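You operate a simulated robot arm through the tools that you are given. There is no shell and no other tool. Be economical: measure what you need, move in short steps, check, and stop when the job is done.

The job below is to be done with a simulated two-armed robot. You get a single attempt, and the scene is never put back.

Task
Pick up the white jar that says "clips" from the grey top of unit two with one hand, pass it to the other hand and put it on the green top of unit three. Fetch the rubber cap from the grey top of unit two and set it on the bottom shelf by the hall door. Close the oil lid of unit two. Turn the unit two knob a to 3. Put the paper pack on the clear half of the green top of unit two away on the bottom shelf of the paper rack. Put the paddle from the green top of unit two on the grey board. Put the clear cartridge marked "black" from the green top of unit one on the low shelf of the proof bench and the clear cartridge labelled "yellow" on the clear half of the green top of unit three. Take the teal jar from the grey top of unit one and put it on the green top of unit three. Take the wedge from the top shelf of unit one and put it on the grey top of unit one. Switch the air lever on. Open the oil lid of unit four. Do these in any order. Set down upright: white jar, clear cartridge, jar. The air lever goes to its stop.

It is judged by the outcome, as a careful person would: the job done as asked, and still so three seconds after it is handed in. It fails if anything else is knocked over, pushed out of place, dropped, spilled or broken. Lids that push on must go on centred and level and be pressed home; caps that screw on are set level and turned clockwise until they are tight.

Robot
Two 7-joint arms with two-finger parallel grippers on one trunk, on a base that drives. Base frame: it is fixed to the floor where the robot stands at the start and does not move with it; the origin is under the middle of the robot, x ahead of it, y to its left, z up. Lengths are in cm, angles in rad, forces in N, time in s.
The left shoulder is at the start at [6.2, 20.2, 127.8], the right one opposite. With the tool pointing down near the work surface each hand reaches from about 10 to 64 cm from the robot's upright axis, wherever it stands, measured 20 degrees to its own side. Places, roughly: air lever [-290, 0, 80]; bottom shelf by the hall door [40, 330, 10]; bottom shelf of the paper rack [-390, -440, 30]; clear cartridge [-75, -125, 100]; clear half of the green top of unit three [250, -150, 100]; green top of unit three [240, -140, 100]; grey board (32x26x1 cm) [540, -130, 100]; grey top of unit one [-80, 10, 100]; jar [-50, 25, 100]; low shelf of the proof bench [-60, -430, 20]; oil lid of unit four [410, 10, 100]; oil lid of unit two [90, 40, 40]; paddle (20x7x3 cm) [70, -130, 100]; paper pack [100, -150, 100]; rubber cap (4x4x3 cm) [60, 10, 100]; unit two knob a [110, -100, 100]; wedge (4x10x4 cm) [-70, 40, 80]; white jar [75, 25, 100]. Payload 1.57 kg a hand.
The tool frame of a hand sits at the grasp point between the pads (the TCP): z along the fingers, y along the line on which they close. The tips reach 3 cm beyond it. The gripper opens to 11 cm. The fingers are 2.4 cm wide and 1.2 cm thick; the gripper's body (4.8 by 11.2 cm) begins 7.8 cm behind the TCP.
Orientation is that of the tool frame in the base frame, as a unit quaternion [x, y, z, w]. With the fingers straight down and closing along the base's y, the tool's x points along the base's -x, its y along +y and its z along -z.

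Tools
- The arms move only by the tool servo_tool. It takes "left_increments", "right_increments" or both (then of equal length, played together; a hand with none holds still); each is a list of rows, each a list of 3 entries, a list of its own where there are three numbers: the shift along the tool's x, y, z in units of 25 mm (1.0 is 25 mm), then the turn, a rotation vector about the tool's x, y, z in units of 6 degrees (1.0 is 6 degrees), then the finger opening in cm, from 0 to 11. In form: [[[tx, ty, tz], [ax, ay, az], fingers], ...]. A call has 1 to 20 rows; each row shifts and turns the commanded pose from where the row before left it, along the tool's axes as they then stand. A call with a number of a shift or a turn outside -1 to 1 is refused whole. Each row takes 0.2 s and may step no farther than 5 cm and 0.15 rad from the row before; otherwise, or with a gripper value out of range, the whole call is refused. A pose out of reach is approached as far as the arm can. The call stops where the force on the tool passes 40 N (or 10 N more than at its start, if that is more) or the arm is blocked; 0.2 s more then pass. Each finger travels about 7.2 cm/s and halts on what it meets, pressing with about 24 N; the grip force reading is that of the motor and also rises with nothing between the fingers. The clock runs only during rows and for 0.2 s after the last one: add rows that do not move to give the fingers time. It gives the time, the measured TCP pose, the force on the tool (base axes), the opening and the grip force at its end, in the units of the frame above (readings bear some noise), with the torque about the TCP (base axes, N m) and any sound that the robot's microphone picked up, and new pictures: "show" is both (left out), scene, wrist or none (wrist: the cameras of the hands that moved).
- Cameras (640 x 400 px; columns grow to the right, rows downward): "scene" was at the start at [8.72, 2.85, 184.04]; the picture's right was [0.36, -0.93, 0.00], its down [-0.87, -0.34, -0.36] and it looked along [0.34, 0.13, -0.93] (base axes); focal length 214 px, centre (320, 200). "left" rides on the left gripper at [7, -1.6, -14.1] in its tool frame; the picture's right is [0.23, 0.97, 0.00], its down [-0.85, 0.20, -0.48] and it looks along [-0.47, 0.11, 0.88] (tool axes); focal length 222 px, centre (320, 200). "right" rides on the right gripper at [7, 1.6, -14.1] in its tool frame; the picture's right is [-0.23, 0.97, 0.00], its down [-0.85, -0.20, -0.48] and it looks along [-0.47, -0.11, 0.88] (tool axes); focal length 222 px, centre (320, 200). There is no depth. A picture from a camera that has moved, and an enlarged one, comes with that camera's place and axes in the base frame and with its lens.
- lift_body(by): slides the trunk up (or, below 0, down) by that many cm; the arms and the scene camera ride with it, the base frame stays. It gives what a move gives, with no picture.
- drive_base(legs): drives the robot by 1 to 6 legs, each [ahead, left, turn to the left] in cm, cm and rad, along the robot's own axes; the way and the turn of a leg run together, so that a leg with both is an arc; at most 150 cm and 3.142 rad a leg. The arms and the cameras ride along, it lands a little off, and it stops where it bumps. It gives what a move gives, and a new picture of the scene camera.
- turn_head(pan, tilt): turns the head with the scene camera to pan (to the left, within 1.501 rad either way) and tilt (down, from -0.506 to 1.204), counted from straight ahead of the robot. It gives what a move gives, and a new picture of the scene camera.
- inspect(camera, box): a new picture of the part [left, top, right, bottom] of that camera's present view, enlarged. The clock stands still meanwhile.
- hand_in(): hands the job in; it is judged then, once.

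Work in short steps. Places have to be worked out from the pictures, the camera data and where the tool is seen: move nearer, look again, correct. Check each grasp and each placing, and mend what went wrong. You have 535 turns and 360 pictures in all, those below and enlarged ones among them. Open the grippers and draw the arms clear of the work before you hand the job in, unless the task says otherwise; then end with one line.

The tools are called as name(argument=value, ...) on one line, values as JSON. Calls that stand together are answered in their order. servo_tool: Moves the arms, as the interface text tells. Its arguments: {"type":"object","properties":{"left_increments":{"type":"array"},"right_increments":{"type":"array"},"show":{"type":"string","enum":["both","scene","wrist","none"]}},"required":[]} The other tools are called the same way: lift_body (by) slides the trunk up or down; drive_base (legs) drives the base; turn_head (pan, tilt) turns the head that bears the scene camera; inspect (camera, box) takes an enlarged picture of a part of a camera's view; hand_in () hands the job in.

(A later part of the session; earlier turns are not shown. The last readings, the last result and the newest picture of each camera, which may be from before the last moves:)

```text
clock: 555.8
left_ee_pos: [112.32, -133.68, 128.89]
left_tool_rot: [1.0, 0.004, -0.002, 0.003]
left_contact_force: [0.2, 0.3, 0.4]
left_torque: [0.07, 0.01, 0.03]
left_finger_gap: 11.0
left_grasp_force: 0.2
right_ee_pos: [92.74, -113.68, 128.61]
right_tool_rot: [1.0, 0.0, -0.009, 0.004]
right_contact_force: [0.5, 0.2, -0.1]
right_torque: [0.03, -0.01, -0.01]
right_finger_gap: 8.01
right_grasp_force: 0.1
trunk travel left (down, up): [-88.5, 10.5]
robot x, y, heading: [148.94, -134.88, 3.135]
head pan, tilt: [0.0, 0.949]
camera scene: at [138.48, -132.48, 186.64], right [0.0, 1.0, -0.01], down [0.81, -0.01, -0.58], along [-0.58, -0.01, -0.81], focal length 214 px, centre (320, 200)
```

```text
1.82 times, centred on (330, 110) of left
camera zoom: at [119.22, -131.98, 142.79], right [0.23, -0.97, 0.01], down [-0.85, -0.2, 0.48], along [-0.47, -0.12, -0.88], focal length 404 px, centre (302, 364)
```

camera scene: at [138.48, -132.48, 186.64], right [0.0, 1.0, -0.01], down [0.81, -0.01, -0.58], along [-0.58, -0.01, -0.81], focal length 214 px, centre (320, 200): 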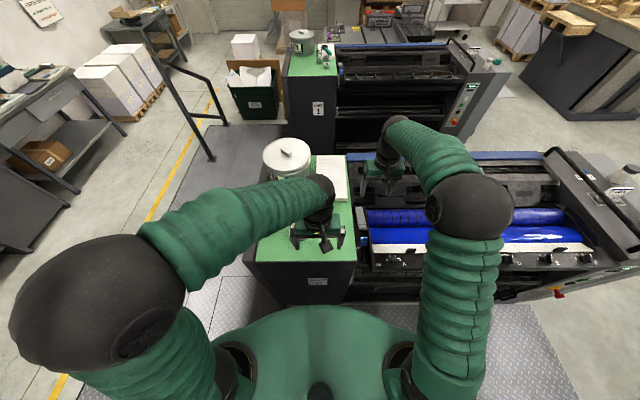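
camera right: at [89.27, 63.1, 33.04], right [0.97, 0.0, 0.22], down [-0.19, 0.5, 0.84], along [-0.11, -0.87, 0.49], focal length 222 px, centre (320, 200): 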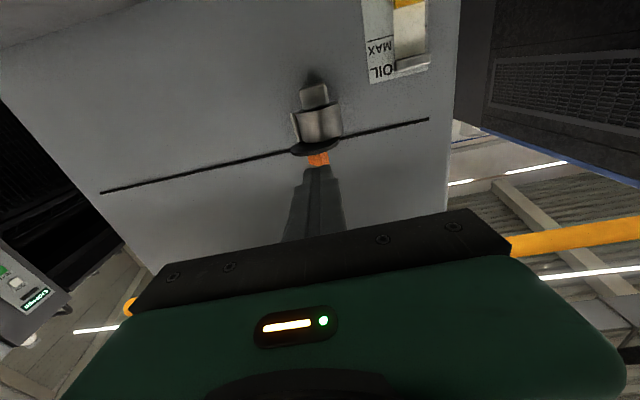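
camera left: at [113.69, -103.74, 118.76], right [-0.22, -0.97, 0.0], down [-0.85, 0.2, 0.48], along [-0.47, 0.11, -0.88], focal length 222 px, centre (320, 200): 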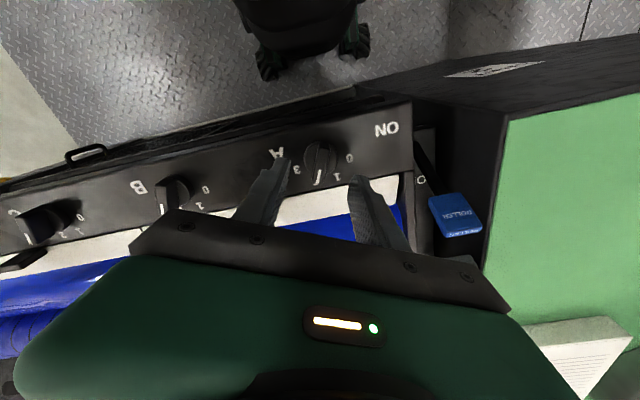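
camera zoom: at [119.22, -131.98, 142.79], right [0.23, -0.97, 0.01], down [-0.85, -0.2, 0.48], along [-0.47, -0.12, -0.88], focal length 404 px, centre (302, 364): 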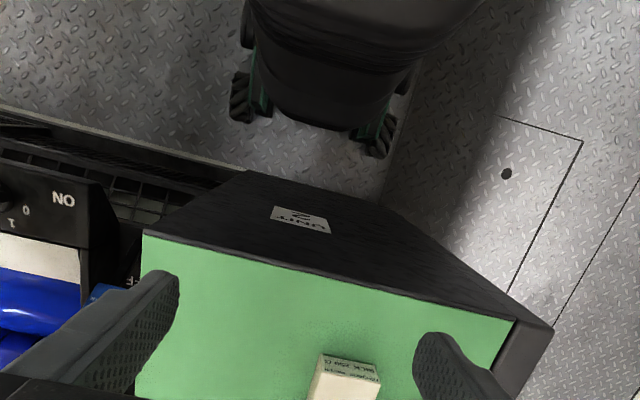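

servo_tool(left_increments=[[[-0.93, 0.37, 0], [0, 0, 0], 11], [[-0.93, 0.37, 0], [0, 0, 0], 11], [[-0.93, 0.37, 0], [0, 0, 0], 11], [[-0.93, 0.37, 0], [0, 0, 0], 11], [[-0.93, 0.37, 0], [0, 0, 0], 11], [[-0.93, 0.37, 0], [0, 0, 0], 11], [[-0.93, 0.37, 0.4], [0, 0, 0], 11], [[0, 0.37, 1], [0, 0, 0], 11]], show="wrist")

```text
clock: 557.6
left_ee_pos: [96.1, -142.08, 125.65]
left_tool_rot: [1.0, 0.003, -0.003, 0.0]
left_contact_force: [0.2, 0.1, -0.2]
left_torque: [-0.03, 0.01, 0.0]
left_finger_gap: 11.0
left_grasp_force: 0.3
right_ee_pos: [92.84, -114.7, 128.92]
right_tool_rot: [1.0, 0.0, -0.01, 0.001]
right_contact_force: [-0.7, -0.1, -0.5]
right_torque: [-0.06, 0.01, 0.01]
right_finger_gap: 8.0
right_grasp_force: 0.1
trunk travel left (down, up): [-88.5, 10.5]
robot x, y, heading: [148.83, -134.78, 3.141]
head pan, tilt: [0.0, 0.949]
camera left: at [103.08, -140.44, 139.42], right [0.23, -0.97, 0.0], down [-0.85, -0.21, 0.48], along [-0.47, -0.11, -0.88], focal length 222 px, centre (320, 200)
```

left: 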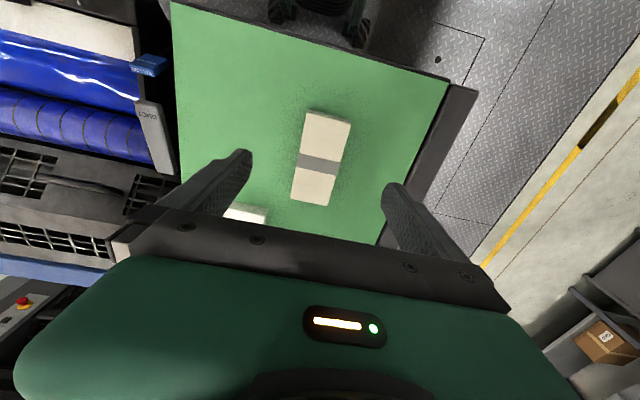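

servo_tool(left_increments=[[[-0.98, 0.24, 0.5], [0, 0, 0], 11], [[-0.98, 0.24, 0.5], [0, 0, 0], 11], [[0, 0, 1], [0, 0, 0], 11], [[0, 0, 1], [0, 0, 0], 11], [[0, 0, 1], [0, 0, 0], 11], [[0, 0, 1], [0, 0, 0], 11], [[0, 0, 1], [0, 0, 0], 11], [[0, 0, 1], [0, 0, 0], 11], [[0, 0, 1], [0, 0, 0], 11], [[0, 0, 0.4], [0, 0, 0], 11], [[0, 0, 0], [0, 0, 0], 11]], show="wrist")

```text
clock: 560.0
left_ee_pos: [91.33, -143.73, 104.55]
left_tool_rot: [1.0, 0.003, -0.004, -0.002]
left_contact_force: [-0.6, 0.0, -0.7]
left_torque: [0.0, 0.03, 0.01]
left_finger_gap: 11.0
left_grasp_force: 0.0
right_ee_pos: [93.09, -115.4, 128.94]
right_tool_rot: [1.0, 0.002, -0.01, -0.001]
right_contact_force: [0.1, -0.2, 0.5]
right_torque: [-0.02, -0.01, 0.0]
right_finger_gap: 7.99
right_grasp_force: 0.1
trunk travel left (down, up): [-88.5, 10.5]
robot x, y, heading: [149.03, -135.03, 3.135]
head pan, tilt: [0.0, 0.949]
camera left: at [98.33, -142.19, 118.47], right [0.23, -0.97, -0.01], down [-0.85, -0.21, 0.48], along [-0.47, -0.11, -0.88], focal length 222 px, centre (320, 200)
```

left: 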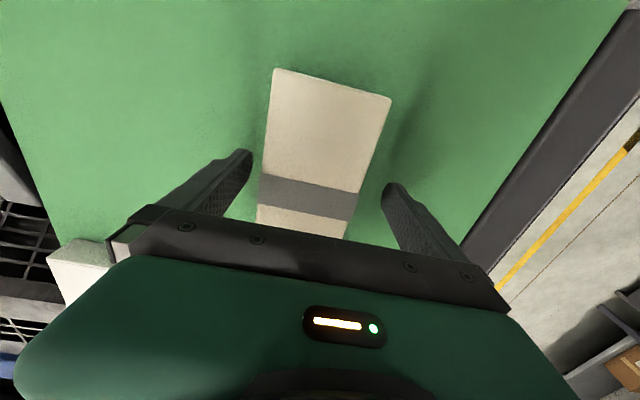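

servo_tool(left_increments=[[[0, 0.05, 0.38], [0, 0, 0], 11], [[0, 0, 0], [0, 0, 0], 8], [[0, 0, 0], [0, 0, 0], 5], [[0, 0, 0], [0, 0, 0], 4], [[0, 0, 0], [0, 0, 0], 4], [[0, 0, 0], [0, 0, 0], 4]], show="none")

servo_tool(left_increments=[[[0, 0, -0.4], [0, 0, 0], 4], [[0, 0, -0.8], [0, 0, 0], 4], [[0, 0, -1], [0, 0, 0], 4], [[0, 0, -1], [0, 0, 0], 4], [[0, 0, -1], [0, 0, 0], 4], [[0, 0, -1], [0, 0, 0], 4], [[0, 0, -1], [0, 0, 0], 4], [[0, 0, -1], [0, 0, 0], 4], [[0, 0, -1], [0, 0, 0], 4], [[0, 0, -1], [0, 0, 0], 4], [[0.5, 0, -1], [0, 0, 0], 4], [[1, 0, -0.5], [0, 0, 0], 4], [[1, 0, 0], [0, 0, 0], 4], [[1, 0, 0], [0, 0, 0], 4], [[1, 0, 0], [0, 0, 0], 4], [[1, 0, 0], [0, 0, 0], 4]], show="wrist")

```text
clock: 561.4
left_ee_pos: [91.38, -143.77, 103.61]
left_tool_rot: [1.0, 0.003, -0.003, -0.002]
left_contact_force: [-0.9, 1.0, -0.4]
left_torque: [-0.08, 0.19, -0.07]
left_finger_gap: 6.99
left_grasp_force: 24.3
right_ee_pos: [92.87, -115.15, 128.9]
right_tool_rot: [1.0, 0.001, -0.009, -0.001]
right_contact_force: [0.9, -0.6, 0.1]
right_torque: [0.01, 0.03, 0.0]
right_finger_gap: 7.96
right_grasp_force: 0.1
trunk travel left (down, up): [-88.5, 10.5]
robot x, y, heading: [149.3, -134.71, 3.136]
head pan, tilt: [0.0, 0.949]
```

```text
clock: 564.8
left_ee_pos: [105.05, -143.91, 130.52]
left_tool_rot: [1.0, 0.004, -0.004, -0.003]
left_contact_force: [0.1, -0.8, -3.3]
left_torque: [-0.01, 0.01, -0.01]
left_finger_gap: 6.96
left_grasp_force: 24.5
right_ee_pos: [93.04, -115.23, 129.06]
right_tool_rot: [1.0, -0.001, -0.01, -0.001]
right_contact_force: [0.0, -0.2, 0.9]
right_torque: [0.02, 0.02, -0.04]
right_finger_gap: 7.99
right_grasp_force: 0.0
trunk travel left (down, up): [-88.5, 10.5]
robot x, y, heading: [148.61, -134.62, 3.134]
head pan, tilt: [0.0, 0.949]
camera left: at [112.12, -142.35, 144.36], right [0.23, -0.97, -0.01], down [-0.85, -0.21, 0.48], along [-0.47, -0.11, -0.87], focal length 222 px, centre (320, 200)
```

left: 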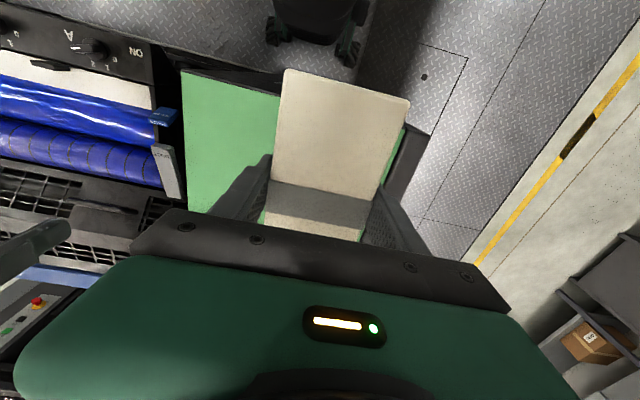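

Pack held. I retract the right hand and drive round to the west aisle for the BLACK cartridge (still facing west).

servo_tool(right_increments=[[[1, 0, 0], [0, 0, 0], 8], [[1, 0, 0], [0, 0, 0], 8], [[1, 0, 0], [0, 0, 0], 8], [[1, 0, 0], [0, 0, 0], 8], [[1, -0.3, 0], [0, 0, 0], 8], [[1, -0.3, 0], [0, 0, 0], 8]], show="none")

drive_base(legs=[[0, 92, 0], [75, 0, 0], [73, 0, 0], [0, -86, 0]])

```text
clock: 566.2
left_ee_pos: [105.21, -143.88, 130.39]
left_tool_rot: [1.0, 0.004, -0.004, -0.002]
left_contact_force: [-0.7, -0.6, -3.9]
left_torque: [0.01, -0.02, -0.02]
left_finger_gap: 6.97
left_grasp_force: 24.0
right_ee_pos: [108.13, -113.65, 128.77]
right_tool_rot: [1.0, 0.002, -0.01, 0.0]
right_contact_force: [0.4, -0.7, -0.8]
right_torque: [-0.02, 0.01, -0.04]
right_finger_gap: 7.99
right_grasp_force: 0.0
trunk travel left (down, up): [-88.5, 10.5]
robot x, y, heading: [148.98, -134.8, 3.138]
head pan, tilt: [0.0, 0.949]
```

```text
clock: 582.4
left_ee_pos: [-45.28, -151.73, 130.46]
left_tool_rot: [1.0, 0.012, -0.004, -0.003]
left_contact_force: [0.0, -1.1, -4.1]
left_torque: [0.02, -0.04, -0.01]
left_finger_gap: 7.0
left_grasp_force: 23.5
right_ee_pos: [-42.94, -121.55, 128.74]
right_tool_rot: [1.0, 0.009, -0.01, -0.001]
right_contact_force: [0.7, 0.2, -0.5]
right_torque: [0.03, -0.01, 0.01]
right_finger_gap: 7.99
right_grasp_force: 0.1
trunk travel left (down, up): [-88.5, 10.5]
robot x, y, heading: [-1.46, -141.88, -3.125]
head pan, tilt: [0.0, 0.949]
camera scene: at [-11.83, -142.08, 186.65], right [-0.01, 1.0, 0.0], down [0.81, 0.01, -0.58], along [-0.58, -0.01, -0.81], focal length 214 px, centre (320, 200)
```

scene: 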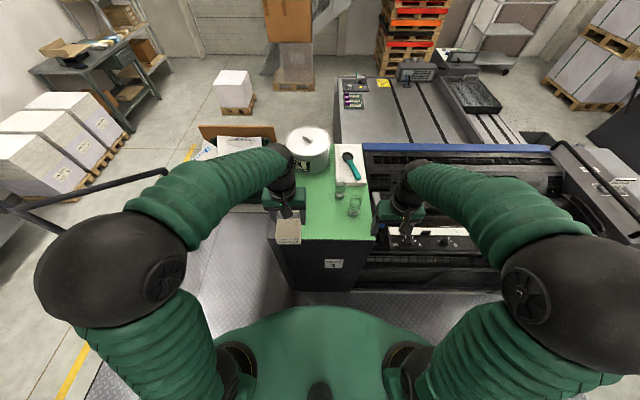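

drive_base(legs=[[13, 0, -0.015]])

inspect(camera="scene", box=[270, 140, 430, 260])

```text
clock: 583.7
left_ee_pos: [-57.75, -150.8, 130.78]
left_tool_rot: [1.0, 0.005, -0.007, -0.001]
left_contact_force: [0.3, 1.0, -4.6]
left_torque: [-0.03, 0.0, 0.0]
left_finger_gap: 6.98
left_grasp_force: 23.7
right_ee_pos: [-54.9, -120.68, 128.88]
right_tool_rot: [1.0, 0.001, -0.013, -0.001]
right_contact_force: [0.2, -0.4, -0.3]
right_torque: [-0.02, 0.04, 0.0]
right_finger_gap: 8.01
right_grasp_force: 0.0
trunk travel left (down, up): [-88.5, 10.5]
robot x, y, heading: [-14.64, -141.88, 3.14]
head pan, tilt: [0.0, 0.949]
camera scene: at [-23.65, -141.52, 186.73], right [0.0, 1.0, 0.0], down [0.81, 0.0, -0.59], along [-0.59, 0.0, -0.81], focal length 214 px, centre (320, 200)
```

scene: 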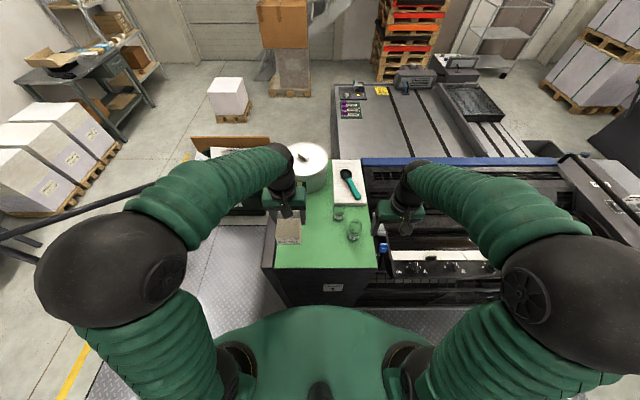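

```text
3.33 times, centred on (350, 200) of scene
camera zoom: at [-23.65, -141.52, 186.73], right [0.0, 1.0, 0.0], down [0.81, 0.0, -0.59], along [-0.59, 0.0, -0.81], focal length 715 px, centre (220, 200)
```

zoom: 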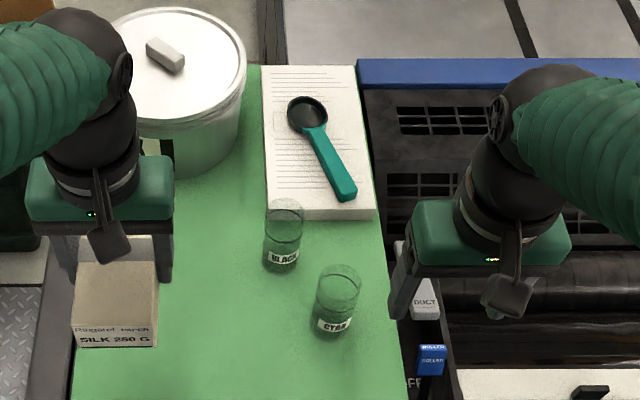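

BLACK ≈(-76.3,-132.6). I move the right hand above it.

servo_tool(right_increments=[[[-0.95, 0.53, 0], [0, 0, 0], 8], [[-0.95, 0.53, 0], [0, 0, 0], 8], [[-0.95, 0.53, 0], [0, 0, 0], 8], [[-0.95, 0.53, 0], [0, 0, 0], 8], [[-0.95, 0.53, 0], [0, 0, 0], 8], [[-0.95, 0.53, 0], [0, 0, 0], 8], [[-0.95, 0.53, 0], [0, 0, 0], 8], [[-0.95, 0.53, 0], [0, 0, 0], 8], [[-0.95, 0.53, 0], [0, 0, 0], 8], [[0, 0, 0], [0, 0, 0], 8]], show="wrist")

```text
clock: 585.9
left_ee_pos: [-58.46, -150.96, 130.49]
left_tool_rot: [1.0, 0.004, -0.003, -0.002]
left_contact_force: [0.4, 0.1, -4.1]
left_torque: [0.03, -0.05, -0.01]
left_finger_gap: 7.0
left_grasp_force: 23.9
right_ee_pos: [-77.01, -132.73, 129.23]
right_tool_rot: [1.0, 0.001, -0.01, -0.003]
right_contact_force: [-1.0, 0.9, -0.3]
right_torque: [0.02, 0.01, 0.0]
right_finger_gap: 8.0
right_grasp_force: 0.1
trunk travel left (down, up): [-88.5, 10.5]
robot x, y, heading: [-14.69, -141.99, 3.134]
head pan, tilt: [0.0, 0.949]
camera right: at [-69.71, -134.24, 143.12], right [-0.23, -0.97, 0.0], down [-0.85, 0.2, 0.5], along [-0.48, 0.11, -0.87], focal length 222 px, centre (320, 200)
```

right: 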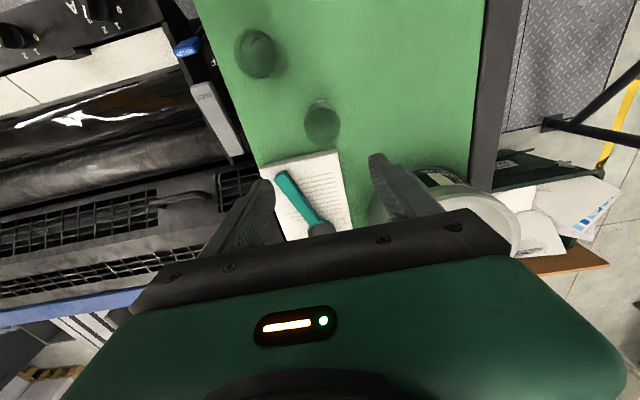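

servo_tool(right_increments=[[[0.4, 0.16, 0.8], [0, 0, 0], 8], [[0, 0, 1], [0, 0, 0], 8], [[0, 0, 1], [0, 0, 0], 8], [[0, 0, 0.8], [0, 0, 0], 8], [[0, 0, 0], [0, 0, 0], 8]], show="wrist")

```text
clock: 587.1
left_ee_pos: [-58.39, -151.02, 130.54]
left_tool_rot: [1.0, 0.004, -0.003, -0.003]
left_contact_force: [-0.6, 0.2, -4.5]
left_torque: [-0.01, 0.01, 0.0]
left_finger_gap: 7.02
left_grasp_force: 24.3
right_ee_pos: [-76.2, -132.97, 120.02]
right_tool_rot: [1.0, 0.001, -0.011, -0.001]
right_contact_force: [0.2, 0.1, 0.3]
right_torque: [-0.01, -0.03, -0.01]
right_finger_gap: 8.01
right_grasp_force: 0.1
trunk travel left (down, up): [-88.5, 10.5]
robot x, y, heading: [-14.76, -141.86, 3.136]
head pan, tilt: [0.0, 0.949]
camera right: at [-68.9, -134.65, 133.94], right [-0.23, -0.97, 0.0], down [-0.85, 0.2, 0.5], along [-0.48, 0.11, -0.87], focal length 222 px, centre (320, 200)
```

right: 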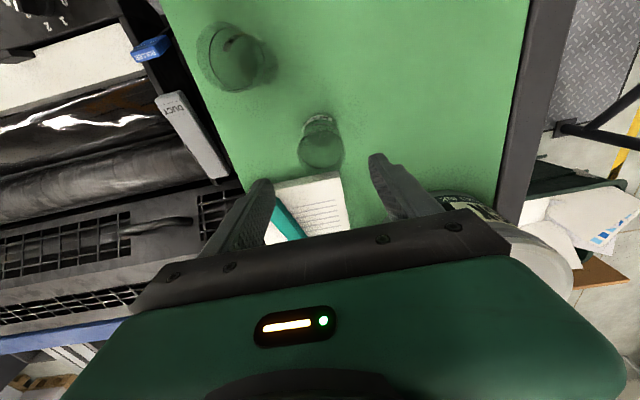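

servo_tool(right_increments=[[[0.56, 0.12, 0.7], [0, 0, 0], 8], [[0, 0, 1], [0, 0, 0], 8], [[0, 0, 1], [0, 0, 0], 8], [[0, 0, 1], [0, 0, 0], 8], [[0, 0, 0.9], [0, 0, 0], 8], [[0, 0, 0], [0, 0, 0], 8]], show="wrist")

```text
clock: 588.5
left_ee_pos: [-58.51, -150.95, 130.6]
left_tool_rot: [1.0, 0.004, -0.004, -0.003]
left_contact_force: [-0.4, 0.8, -4.0]
left_torque: [0.02, -0.04, -0.02]
left_finger_gap: 7.0
left_grasp_force: 24.2
right_ee_pos: [-74.9, -133.35, 108.54]
right_tool_rot: [1.0, 0.001, -0.009, -0.002]
right_contact_force: [1.1, -1.2, -0.2]
right_torque: [-0.03, -0.01, -0.03]
right_finger_gap: 7.98
right_grasp_force: 0.2
trunk travel left (down, up): [-88.5, 10.5]
robot x, y, heading: [-14.76, -141.98, 3.136]
head pan, tilt: [0.0, 0.949]
camera right: at [-67.65, -135.0, 122.53], right [-0.23, -0.97, 0.0], down [-0.85, 0.2, 0.5], along [-0.48, 0.11, -0.87], focal length 222 px, centre (320, 200)
```

right: 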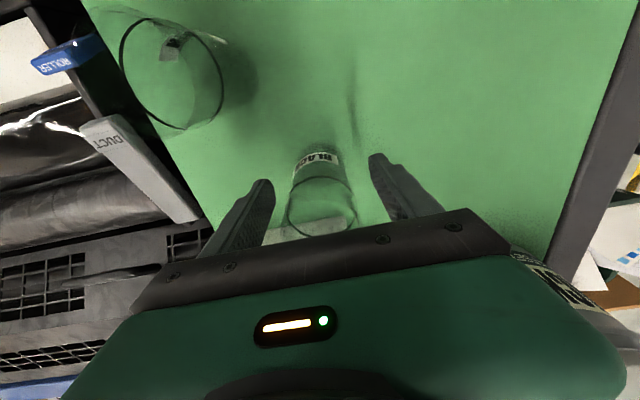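

Centred. I close, then lift straight up and retract.

servo_tool(right_increments=[[[0, 0, 0], [0, 0, 0], 5], [[0, 0, 0], [0, 0, 0], 3], [[0, 0, 0], [0, 0, 0], 3], [[0, 0, 0], [0, 0, 0], 3], [[0, 0, 0], [0, 0, 0], 3]], show="none")

servo_tool(right_increments=[[[0, 0, -0.3], [0, 0, 0], 3], [[0, 0, -0.6], [0, 0, 0], 3], [[0, 0, -1], [0, 0, 0], 3], [[0, 0, -1], [0, 0, 0], 3], [[0, 0, -1], [0, 0, 0], 3], [[0, 0, -1], [0, 0, 0], 3], [[0, 0, -1], [0, 0, 0], 3], [[0, 0, -1], [0, 0, 0], 3], [[0, 0, -1], [0, 0, 0], 3], [[0, 0, -1], [0, 0, 0], 3], [[0, 0, -1], [0, 0, 0], 3], [[0.8, -0.2, 0], [0, 0, 0], 3], [[0.9, -0.2, 0], [0, 0, 0], 3], [[0.9, -0.2, 0], [0, 0, 0], 3], [[0.9, -0.2, 0], [0, 0, 0], 3], [[0.9, -0.2, 0], [0, 0, 0], 3], [[0.9, -0.2, 0], [0, 0, 0], 3], [[0.9, -0.2, 0], [0, 0, 0], 3], [[0.9, -0.2, 0], [0, 0, 0], 3], [[0.9, -0.2, 0], [0, 0, 0], 3]], show="scene")

```text
clock: 589.7
left_ee_pos: [-58.53, -150.99, 130.51]
left_tool_rot: [1.0, 0.004, -0.004, -0.002]
left_contact_force: [0.5, -0.3, -4.6]
left_torque: [0.01, -0.03, 0.02]
left_finger_gap: 7.01
left_grasp_force: 24.1
right_ee_pos: [-74.78, -133.44, 108.64]
right_tool_rot: [1.0, 0.001, -0.009, -0.002]
right_contact_force: [1.2, 2.1, 0.2]
right_torque: [-0.01, -0.06, -0.04]
right_finger_gap: 5.0
right_grasp_force: 24.4
trunk travel left (down, up): [-88.5, 10.5]
robot x, y, heading: [-14.65, -142.14, 3.136]
head pan, tilt: [0.0, 0.949]
```

```text
clock: 593.9
left_ee_pos: [-58.37, -150.85, 130.52]
left_tool_rot: [1.0, 0.004, -0.005, -0.002]
left_contact_force: [-1.1, 0.2, -3.6]
left_torque: [-0.02, -0.01, 0.03]
left_finger_gap: 6.99
left_grasp_force: 23.6
right_ee_pos: [-54.41, -128.84, 132.94]
right_tool_rot: [1.0, 0.001, -0.01, -0.001]
right_contact_force: [-0.2, -0.1, -1.4]
right_torque: [-0.01, 0.03, 0.07]
right_finger_gap: 4.97
right_grasp_force: 24.0
trunk travel left (down, up): [-88.5, 10.5]
robot x, y, heading: [-14.35, -141.88, 3.133]
head pan, tilt: [0.0, 0.949]
camera scene: at [-24.77, -141.6, 186.67], right [0.0, 1.0, 0.0], down [0.81, 0.0, -0.58], along [-0.58, 0.0, -0.81], focal length 214 px, centre (320, 200)
```

scene: 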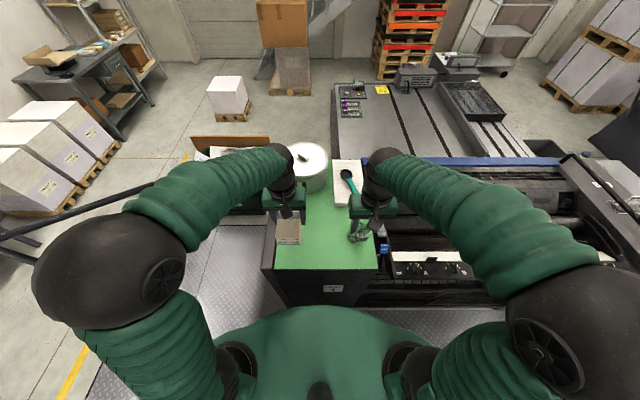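

BLACK held upright. I back out and drive south toward the proof bench, then look.

drive_base(legs=[[-25, 0, 0], [0, 85, 0], [0, 75, 0]])

turn_head(pan=0.9, tilt=0.5)

```text
clock: 603.6
left_ee_pos: [-36.5, -311.57, 130.53]
left_tool_rot: [1.0, 0.001, -0.003, -0.001]
left_contact_force: [0.1, 0.1, -3.6]
left_torque: [-0.01, -0.03, -0.01]
left_finger_gap: 7.01
left_grasp_force: 23.6
right_ee_pos: [-32.44, -289.62, 132.88]
right_tool_rot: [1.0, -0.004, -0.01, 0.002]
right_contact_force: [-0.4, 1.0, -1.5]
right_torque: [-0.05, 0.02, 0.01]
right_finger_gap: 4.93
right_grasp_force: 23.7
trunk travel left (down, up): [-88.5, 10.5]
robot x, y, heading: [7.5, -303.65, 3.13]
head pan, tilt: [0.0, 0.949]
camera scene: at [-2.97, -302.27, 186.65], right [0.01, 1.0, -0.01], down [0.81, -0.01, -0.58], along [-0.58, 0.0, -0.81], focal length 214 px, centre (320, 200)
```

scene: 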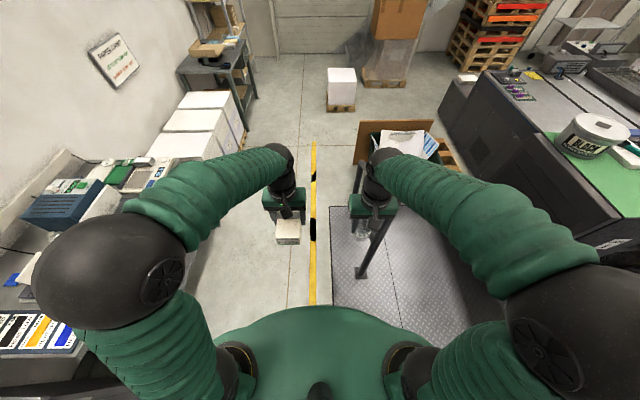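

```text
clock: 604.8
left_ee_pos: [-36.33, -312.17, 130.5]
left_tool_rot: [1.0, 0.0, -0.004, -0.002]
left_contact_force: [-0.2, -0.1, -3.4]
left_torque: [0.01, -0.07, 0.01]
left_finger_gap: 7.0
left_grasp_force: 24.3
right_ee_pos: [-32.32, -290.37, 133.04]
right_tool_rot: [1.0, -0.003, -0.01, -0.001]
right_contact_force: [0.0, 0.8, -1.3]
right_torque: [-0.01, -0.01, -0.02]
right_finger_gap: 4.97
right_grasp_force: 23.9
trunk travel left (down, up): [-88.5, 10.5]
robot x, y, heading: [7.28, -303.82, 3.125]
head pan, tilt: [0.901, 0.499]
camera scene: at [-1.45, -310.42, 190.4], right [-0.78, 0.63, 0.0], down [0.3, 0.37, -0.88], along [-0.55, -0.68, -0.48], focal length 214 px, centre (320, 200)
```

scene: 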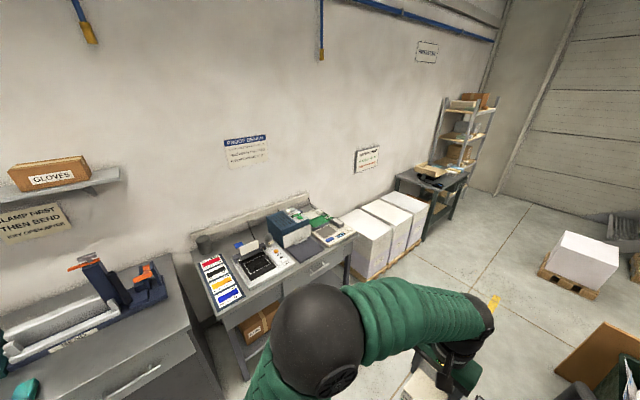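

The "PROOF BENCH" sign confirms it: bench front y≈-392, x≈-103…-5. I turn to face it, move forward and strafe right to x≈-55.

drive_base(legs=[[0, 15, 0], [0, 0, 1.585], [0, 62, 0]])

```text
clock: 613.0
left_ee_pos: [77.26, -362.06, 130.52]
left_tool_rot: [0.702, 0.712, -0.004, 0.001]
left_contact_force: [-0.7, 0.5, -3.7]
left_torque: [0.04, -0.02, -0.01]
left_finger_gap: 6.97
left_grasp_force: 24.1
right_ee_pos: [55.26, -358.24, 132.94]
right_tool_rot: [0.705, 0.709, -0.006, 0.007]
right_contact_force: [-0.6, -0.3, -0.6]
right_torque: [0.04, 0.02, 0.0]
right_finger_gap: 4.94
right_grasp_force: 23.8
trunk travel left (down, up): [-88.5, 10.5]
robot x, y, heading: [67.91, -318.07, -1.57]
head pan, tilt: [0.901, 0.499]
camera scene: at [75.21, -327.3, 190.42], right [-0.62, -0.78, 0.0], down [-0.37, 0.3, -0.88], along [0.69, -0.54, -0.48], focal length 214 px, centre (320, 200)
```

scene: 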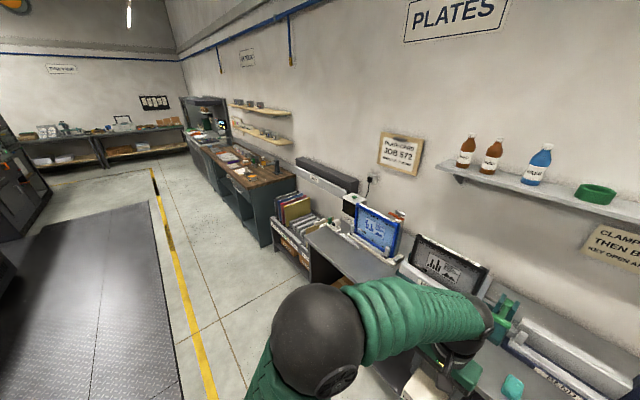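

Wrong way: left is +x here. I strafe right 122 cm instead.

drive_base(legs=[[0, -62, 0], [0, -62, 0]])

turn_head(pan=0, tilt=0.8)

```text
clock: 619.5
left_ee_pos: [-44.91, -361.72, 130.44]
left_tool_rot: [0.704, 0.711, -0.006, 0.0]
left_contact_force: [0.2, 0.0, -3.6]
left_torque: [0.03, 0.0, -0.01]
left_finger_gap: 6.99
left_grasp_force: 24.6
right_ee_pos: [-66.88, -357.77, 133.02]
right_tool_rot: [0.706, 0.708, -0.01, 0.005]
right_contact_force: [0.1, 0.8, -1.1]
right_torque: [0.03, 0.02, 0.04]
right_finger_gap: 4.94
right_grasp_force: 23.6
trunk travel left (down, up): [-88.5, 10.5]
robot x, y, heading: [-54.44, -317.83, -1.569]
head pan, tilt: [0.901, 0.499]
camera scene: at [-46.43, -326.91, 190.37], right [-0.62, -0.78, 0.0], down [-0.38, 0.3, -0.88], along [0.68, -0.55, -0.48], focal length 214 px, centre (320, 200)
```

scene: 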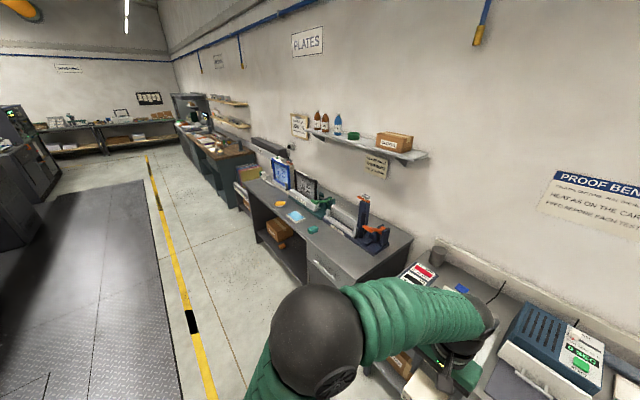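

```text
clock: 620.7
left_ee_pos: [-45.62, -361.63, 130.7]
left_tool_rot: [0.704, 0.71, -0.004, 0.002]
left_contact_force: [-0.3, -0.3, -4.3]
left_torque: [0.04, -0.02, -0.02]
left_finger_gap: 7.0
left_grasp_force: 24.0
right_ee_pos: [-67.61, -357.69, 133.04]
right_tool_rot: [0.706, 0.709, -0.009, 0.007]
right_contact_force: [-0.1, 0.4, -0.2]
right_torque: [0.02, 0.01, -0.04]
right_finger_gap: 4.91
right_grasp_force: 24.2
trunk travel left (down, up): [-88.5, 10.5]
robot x, y, heading: [-55.29, -318.06, -1.567]
head pan, tilt: [0.0, 0.799]
camera scene: at [-54.57, -329.27, 187.81], right [-1.0, 0.0, 0.0], down [0.0, 0.72, -0.7], along [0.0, -0.7, -0.72], focal length 214 px, centre (320, 200)
```

scene: 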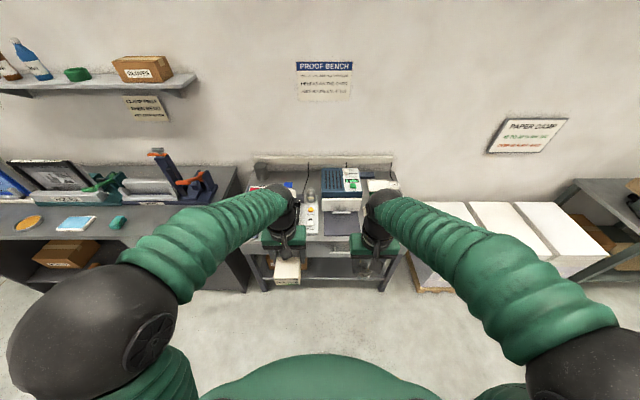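

Bench front y≈-388, x -92…-22. I lower the trunk to see its low shelf.

lift_body(by=-40)

lift_body(by=-40)

turn_head(pan=0, tilt=0.5)

```text
clock: 624.5
left_ee_pos: [-45.49, -361.31, 90.71]
left_tool_rot: [0.703, 0.711, -0.004, 0.001]
left_contact_force: [0.7, 0.6, -3.9]
left_torque: [0.01, 0.02, 0.02]
left_finger_gap: 6.98
left_grasp_force: 23.6
right_ee_pos: [-67.44, -357.6, 93.0]
right_tool_rot: [0.705, 0.709, -0.009, 0.007]
right_contact_force: [-0.7, -0.1, -1.3]
right_torque: [0.04, 0.01, -0.01]
right_finger_gap: 4.89
right_grasp_force: 24.1
trunk travel left (down, up): [-48.5, 50.5]
robot x, y, heading: [-54.77, -317.82, -1.574]
head pan, tilt: [0.0, 0.799]
```

```text
clock: 628.4
left_ee_pos: [-45.51, -361.43, 50.65]
left_tool_rot: [0.704, 0.711, -0.005, 0.001]
left_contact_force: [0.3, 0.1, -3.2]
left_torque: [0.06, -0.02, 0.01]
left_finger_gap: 6.97
left_grasp_force: 24.4
right_ee_pos: [-67.36, -357.45, 53.02]
right_tool_rot: [0.706, 0.708, -0.009, 0.008]
right_contact_force: [-0.4, -0.1, -0.7]
right_torque: [0.0, 0.01, 0.0]
right_finger_gap: 4.93
right_grasp_force: 24.3
trunk travel left (down, up): [-8.5, 90.5]
robot x, y, heading: [-54.43, -318.05, -1.57]
head pan, tilt: [0.0, 0.799]
```

```text
clock: 629.2
left_ee_pos: [-45.53, -361.35, 50.56]
left_tool_rot: [0.703, 0.711, -0.005, 0.001]
left_contact_force: [-0.2, -0.3, -4.4]
left_torque: [0.03, 0.0, -0.02]
left_finger_gap: 7.0
left_grasp_force: 24.1
right_ee_pos: [-67.49, -357.41, 52.96]
right_tool_rot: [0.706, 0.709, -0.008, 0.007]
right_contact_force: [-0.5, -0.3, -2.0]
right_torque: [0.04, 0.02, 0.01]
right_finger_gap: 4.91
right_grasp_force: 23.9
trunk travel left (down, up): [-8.5, 90.5]
robot x, y, heading: [-54.67, -317.9, -1.569]
head pan, tilt: [0.0, 0.499]
camera scene: at [-54.37, -330.15, 110.39], right [-1.0, 0.0, 0.0], down [0.0, 0.48, -0.88], along [0.0, -0.88, -0.48], focal length 214 px, centre (320, 200)
```

scene: 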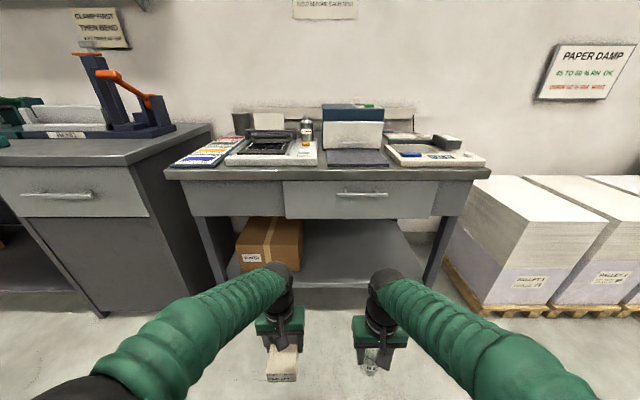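

inspect(camera="scene", box=[180, 180, 480, 370])

```text
2.11 times, centred on (330, 275) of scene
camera zoom: at [-54.37, -330.15, 110.39], right [-1.0, 0.0, 0.0], down [0.0, 0.48, -0.88], along [0.0, -0.88, -0.48], focal length 452 px, centre (299, 42)
```

zoom: 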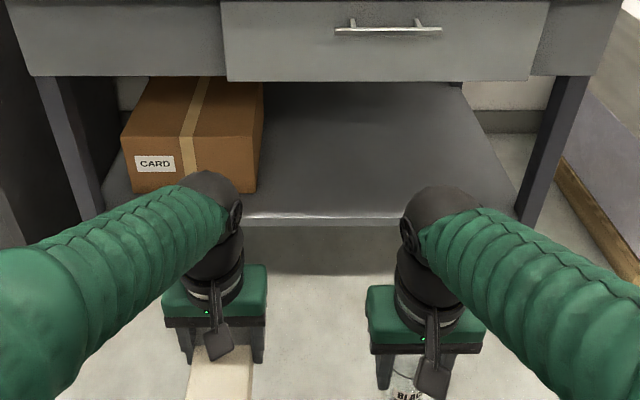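

The shelf is at z≈20 (front y≈-407), drawer bottom ≈62. I lower the trunk fully, pull the left hand (pack) back, and move the robot closer.

lift_body(by=-8)

servo_tool(left_increments=[[[1, 0.3, 0], [0, 0, 0], 4], [[1, 0.3, 0], [0, 0, 0], 4], [[1, 0.3, 0], [0, 0, 0], 4], [[1, 0.3, 0], [0, 0, 0], 4], [[1, 0.3, 0], [0, 0, 0], 4]], right_increments=[[[0, 0, 0.6], [0, 0, 0], 3], [[0, 0, 0.6], [0, 0, 0], 3], [[0, 0, 0.6], [0, 0, 0], 3], [[0, 0, 0.6], [0, 0, 0], 3], [[0, 0, 0.6], [0, 0, 0], 3]], show="scene")

```text
clock: 630.4
left_ee_pos: [-45.47, -361.51, 42.53]
left_tool_rot: [0.704, 0.711, -0.005, 0.001]
left_contact_force: [0.1, 0.6, -4.1]
left_torque: [0.02, 0.01, -0.01]
left_finger_gap: 6.98
left_grasp_force: 24.2
right_ee_pos: [-67.43, -357.51, 45.15]
right_tool_rot: [0.706, 0.708, -0.009, 0.006]
right_contact_force: [-0.6, -0.4, -2.3]
right_torque: [0.0, -0.03, 0.0]
right_finger_gap: 4.9
right_grasp_force: 24.2
trunk travel left (down, up): [-0.5, 98.5]
robot x, y, heading: [-54.64, -317.62, -1.573]
head pan, tilt: [0.0, 0.499]
```

```text
clock: 631.5
left_ee_pos: [-41.91, -348.92, 42.64]
left_tool_rot: [0.704, 0.711, -0.005, 0.002]
left_contact_force: [-0.1, 0.0, -4.7]
left_torque: [0.05, 0.01, 0.0]
left_finger_gap: 6.99
left_grasp_force: 23.9
right_ee_pos: [-67.54, -357.65, 37.53]
right_tool_rot: [0.706, 0.708, -0.01, 0.007]
right_contact_force: [-0.1, -0.5, -0.6]
right_torque: [0.01, 0.02, 0.02]
right_finger_gap: 4.91
right_grasp_force: 24.3
trunk travel left (down, up): [-0.5, 98.5]
robot x, y, heading: [-54.67, -318.01, -1.574]
head pan, tilt: [0.0, 0.499]
camera scene: at [-54.34, -330.08, 102.41], right [-1.0, 0.0, 0.0], down [0.0, 0.48, -0.88], along [0.0, -0.88, -0.48], focal length 214 px, centre (320, 200)
```

scene: 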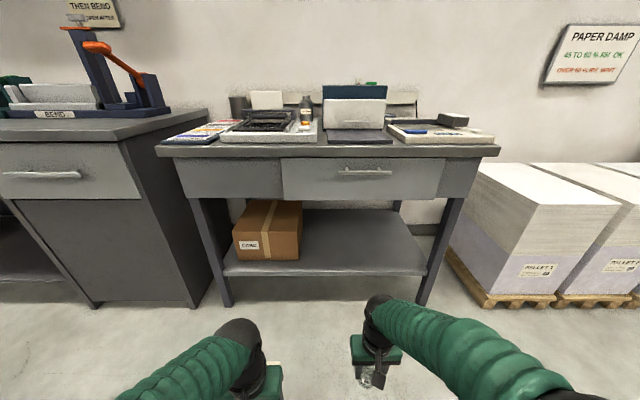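

Too tight for a vertical hand under the drawer. I'll set the cartridge on the floor just ahead and regrip it with the hand pitched forward. First move it forward and lower it.

servo_tool(right_increments=[[[-0.9, 0, 0.5], [0, 0, 0], 3], [[-0.9, 0, 0.5], [0, 0, 0], 3], [[-0.9, 0, 0.5], [0, 0, 0], 3], [[-0.9, 0, 0.5], [0, 0, 0], 3], [[-0.9, 0, 0.5], [0, 0, 0], 3], [[-0.9, 0, 0.5], [0, 0, 0], 3], [[-0.9, 0, 0.5], [0, 0, 0], 3], [[0, 0, 1], [0, 0, 0], 3], [[0, 0, 1], [0, 0, 0], 3], [[0, 0, 1], [0, 0, 0], 3], [[0, 0, 1], [0, 0, 0], 3], [[0, 0, 1], [0, 0, 0], 3], [[0, 0, 1], [0, 0, 0], 3], [[0, 0, 1], [0, 0, 0], 3], [[0, 0, 0.6], [0, 0, 0], 3], [[0, 0, 0], [0, 0, 0], 3]])

```text
clock: 635.0
left_ee_pos: [-41.94, -348.8, 42.64]
left_tool_rot: [0.703, 0.711, -0.005, 0.001]
left_contact_force: [-0.1, 1.1, -4.9]
left_torque: [0.01, 0.01, -0.01]
left_finger_gap: 6.98
left_grasp_force: 23.8
right_ee_pos: [-67.41, -373.99, 10.21]
right_tool_rot: [0.705, 0.709, -0.01, 0.007]
right_contact_force: [0.0, -0.8, -1.6]
right_torque: [0.03, 0.0, 0.02]
right_finger_gap: 4.9
right_grasp_force: 24.1
trunk travel left (down, up): [-0.5, 98.5]
robot x, y, heading: [-54.34, -317.92, -1.576]
head pan, tilt: [0.0, 0.499]
camera scene: at [-54.34, -330.17, 102.39], right [-1.0, 0.0, 0.0], down [0.0, 0.48, -0.88], along [0.0, -0.88, -0.48], focal length 214 px, centre (320, 200)
camera right: at [-65.75, -366.66, 24.16], right [0.97, -0.22, 0.0], down [-0.2, -0.84, 0.5], along [-0.11, -0.49, -0.87], focal length 222 px, centre (320, 200)
```

scene: 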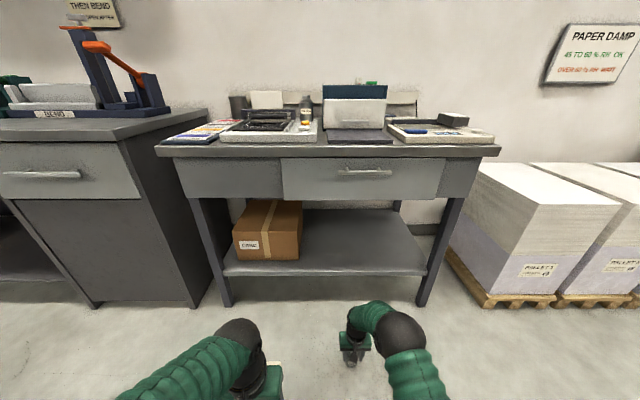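
right: 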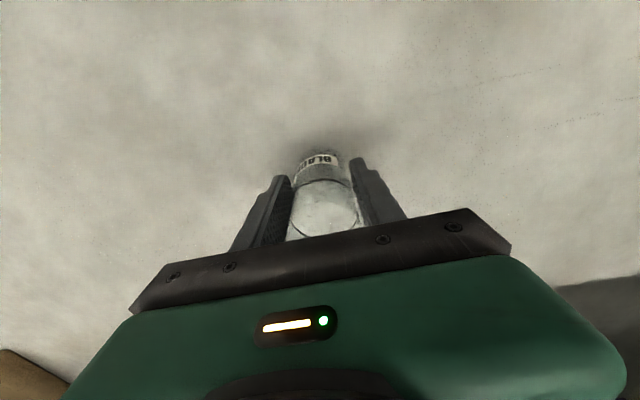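

servo_tool(right_increments=[[[0, 0, 0.4], [0, 0.23, 0], 3], [[0, 0, 0.1], [0, 0, 0], 3], [[0, 0, 0.06], [0, 0, 0], 3], [[0, 0, 0.06], [0, 0, 0], 3], [[0, 0, 0], [0, 0, 0], 3]], show="none")

```text
clock: 636.1
left_ee_pos: [-41.93, -348.87, 42.6]
left_tool_rot: [0.704, 0.71, -0.006, 0.002]
left_contact_force: [-0.5, 0.2, -3.4]
left_torque: [0.05, -0.03, -0.03]
left_finger_gap: 6.99
left_grasp_force: 23.2
right_ee_pos: [-67.4, -374.06, 8.72]
right_tool_rot: [0.706, 0.708, -0.001, -0.001]
right_contact_force: [0.8, 6.0, 8.8]
right_torque: [0.11, -0.05, 0.01]
right_finger_gap: 4.9
right_grasp_force: 24.4
trunk travel left (down, up): [-0.5, 98.5]
robot x, y, heading: [-55.04, -318.0, -1.566]
head pan, tilt: [0.0, 0.499]
```

Contact with the floor. I release, lift off, and pitch the hand forward to 30° below horizontal while well above/behind.

servo_tool(right_increments=[[[0, 0, 0], [0, 0, 0], 6], [[0, 0, 0], [0, 0, 0], 9], [[0, 0, 0], [0, 0, 0], 10], [[0, 0, -0.7], [0, 0, 0], 10], [[0, 0, -1], [0, 0, 0], 10], [[0, 0, -1], [0, 0, 0], 10], [[0, 0, -1], [0, 0, 0], 10], [[0, 0, -1], [0, 0, 0], 10], [[0, 0, -1], [0, 0, 0], 10], [[0, 0, -1], [0, 0, 0], 10], [[0, 0, -1], [0, 0, 0], 10]], show="none")

drive_base(legs=[[-20, 0, 0]])

servo_tool(right_increments=[[[0, 0, 0], [0, -1, 0], 10], [[0, 0, 0], [0, -1, 0], 10], [[0, 0, 0], [0, -1, 0], 10], [[0, 0, 0], [0, -1, 0], 10], [[0, 0, 0], [0, -1, 0], 10], [[0, 0, 0], [0, -1, 0], 10], [[0, 0, 0], [0, -1, 0], 10], [[0, 0, 0], [0, -1, 0], 10], [[0, 0, 0], [0, -1, 0], 10], [[0, 0, 0], [0, -1, 0], 10]])

```text
clock: 638.5
left_ee_pos: [-41.88, -348.91, 42.56]
left_tool_rot: [0.703, 0.711, -0.005, 0.001]
left_contact_force: [0.0, 0.8, -4.4]
left_torque: [0.05, -0.04, -0.01]
left_finger_gap: 6.96
left_grasp_force: 24.2
right_ee_pos: [-67.44, -374.07, 27.72]
right_tool_rot: [0.706, 0.708, -0.001, -0.002]
right_contact_force: [0.1, -0.9, -0.5]
right_torque: [0.04, -0.02, 0.01]
right_finger_gap: 10.01
right_grasp_force: 0.1
trunk travel left (down, up): [-0.5, 98.5]
robot x, y, heading: [-54.98, -318.22, -1.572]
head pan, tilt: [0.0, 0.499]
```

```text
clock: 640.1
left_ee_pos: [-41.94, -329.86, 42.81]
left_tool_rot: [0.703, 0.711, -0.006, 0.002]
left_contact_force: [0.0, 0.4, -4.1]
left_torque: [0.04, -0.02, -0.01]
left_finger_gap: 6.96
left_grasp_force: 24.0
right_ee_pos: [-67.28, -355.11, 28.01]
right_tool_rot: [0.705, 0.709, 0.0, -0.001]
right_contact_force: [-0.4, 0.6, -0.8]
right_torque: [0.02, -0.05, -0.01]
right_finger_gap: 9.98
right_grasp_force: 0.1
trunk travel left (down, up): [-0.5, 98.5]
robot x, y, heading: [-54.39, -298.9, -1.571]
head pan, tilt: [0.0, 0.499]
camera scene: at [-53.21, -311.39, 102.65], right [-1.0, 0.0, 0.01], down [-0.01, 0.48, -0.88], along [0.0, -0.88, -0.48], focal length 214 px, centre (320, 200)
```

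scene: 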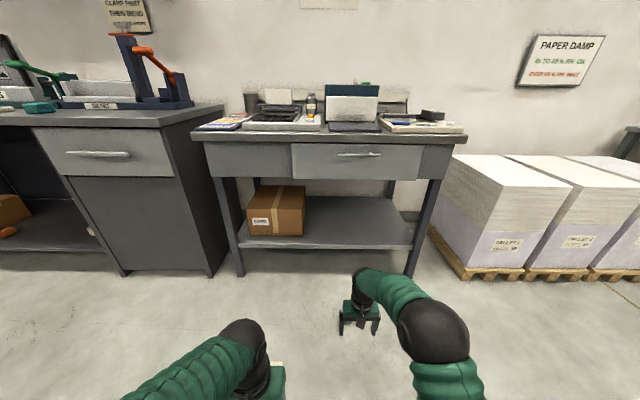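

```text
clock: 642.3
left_ee_pos: [-42.38, -329.79, 43.12]
left_tool_rot: [0.703, 0.711, -0.003, 0.007]
left_contact_force: [-0.8, 0.6, -3.1]
left_torque: [0.07, -0.01, -0.01]
left_finger_gap: 6.98
left_grasp_force: 23.8
right_ee_pos: [-67.62, -355.29, 27.9]
right_tool_rot: [0.611, 0.612, -0.351, 0.359]
right_contact_force: [-0.1, -0.1, 0.7]
right_torque: [0.01, 0.02, 0.01]
right_finger_gap: 10.01
right_grasp_force: 0.0
trunk travel left (down, up): [-0.5, 98.5]
robot x, y, heading: [-54.89, -299.17, -1.568]
head pan, tilt: [0.0, 0.499]
camera scene: at [-53.55, -311.43, 102.55], right [-1.0, 0.0, 0.01], down [-0.01, 0.48, -0.88], along [0.0, -0.88, -0.48], focal length 214 px, centre (320, 200)
camera right: at [-66.11, -339.43, 28.82], right [0.97, -0.11, 0.21], down [-0.21, -0.01, 0.98], along [-0.1, -0.99, -0.03], focal length 222 px, centre (320, 200)
```

scene: 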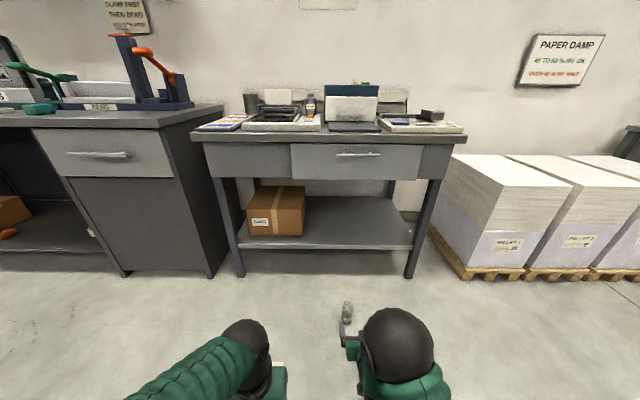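
right: 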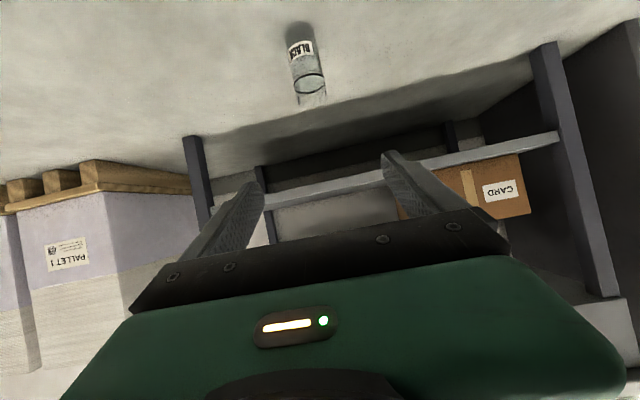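

The cartridge stands on the floor at (-67.4,-374). I drive ahead 18 cm so the pitched hand is above it.

drive_base(legs=[[18, 0, 0]])

servo_tool(right_increments=[[[0, 0, 0], [0, 0, 0], 10]], show="wrist")

```text
clock: 643.9
left_ee_pos: [-42.37, -347.91, 42.8]
left_tool_rot: [0.703, 0.711, -0.002, 0.008]
left_contact_force: [0.3, -1.5, -3.6]
left_torque: [0.03, 0.0, -0.03]
left_finger_gap: 6.99
left_grasp_force: 23.4
right_ee_pos: [-67.77, -373.22, 27.72]
right_tool_rot: [0.611, 0.612, -0.35, 0.359]
right_contact_force: [-0.7, -0.3, 0.2]
right_torque: [-0.01, 0.0, -0.01]
right_finger_gap: 10.04
right_grasp_force: 0.1
trunk travel left (down, up): [-0.5, 98.5]
robot x, y, heading: [-54.73, -317.54, -1.575]
head pan, tilt: [0.0, 0.499]
camera scene: at [-54.42, -329.34, 102.4], right [-1.0, 0.0, 0.0], down [0.0, 0.48, -0.88], along [0.0, -0.88, -0.48], focal length 214 px, centre (320, 200)
```

scene: 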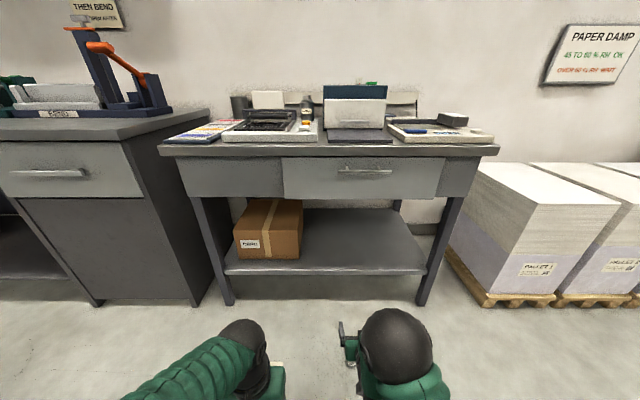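

```text
clock: 644.3
left_ee_pos: [-42.46, -347.89, 42.84]
left_tool_rot: [0.703, 0.712, -0.002, 0.008]
left_contact_force: [0.2, 0.1, -4.3]
left_torque: [0.03, 0.01, -0.02]
left_finger_gap: 6.97
left_grasp_force: 24.1
right_ee_pos: [-67.66, -373.33, 27.7]
right_tool_rot: [0.612, 0.612, -0.351, 0.358]
right_contact_force: [0.2, -0.3, 0.3]
right_torque: [0.0, -0.03, 0.02]
right_finger_gap: 10.02
right_grasp_force: 0.1
trunk travel left (down, up): [-0.5, 98.5]
robot x, y, heading: [-54.67, -317.13, -1.572]
head pan, tilt: [0.0, 0.499]
camera right: at [-66.16, -357.48, 28.67], right [0.97, -0.11, 0.21], down [-0.21, -0.01, 0.98], along [-0.1, -0.99, -0.03], focal length 222 px, centre (320, 200)
```

right: 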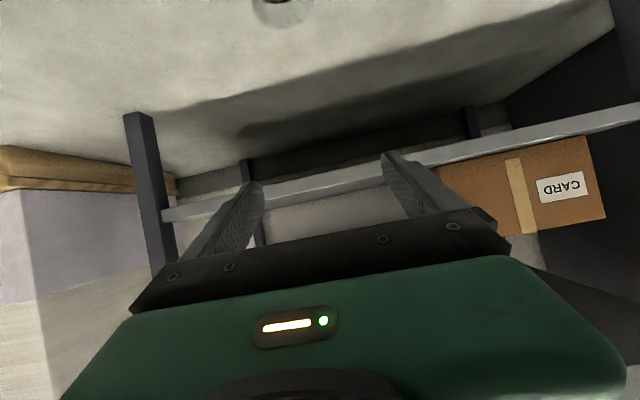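

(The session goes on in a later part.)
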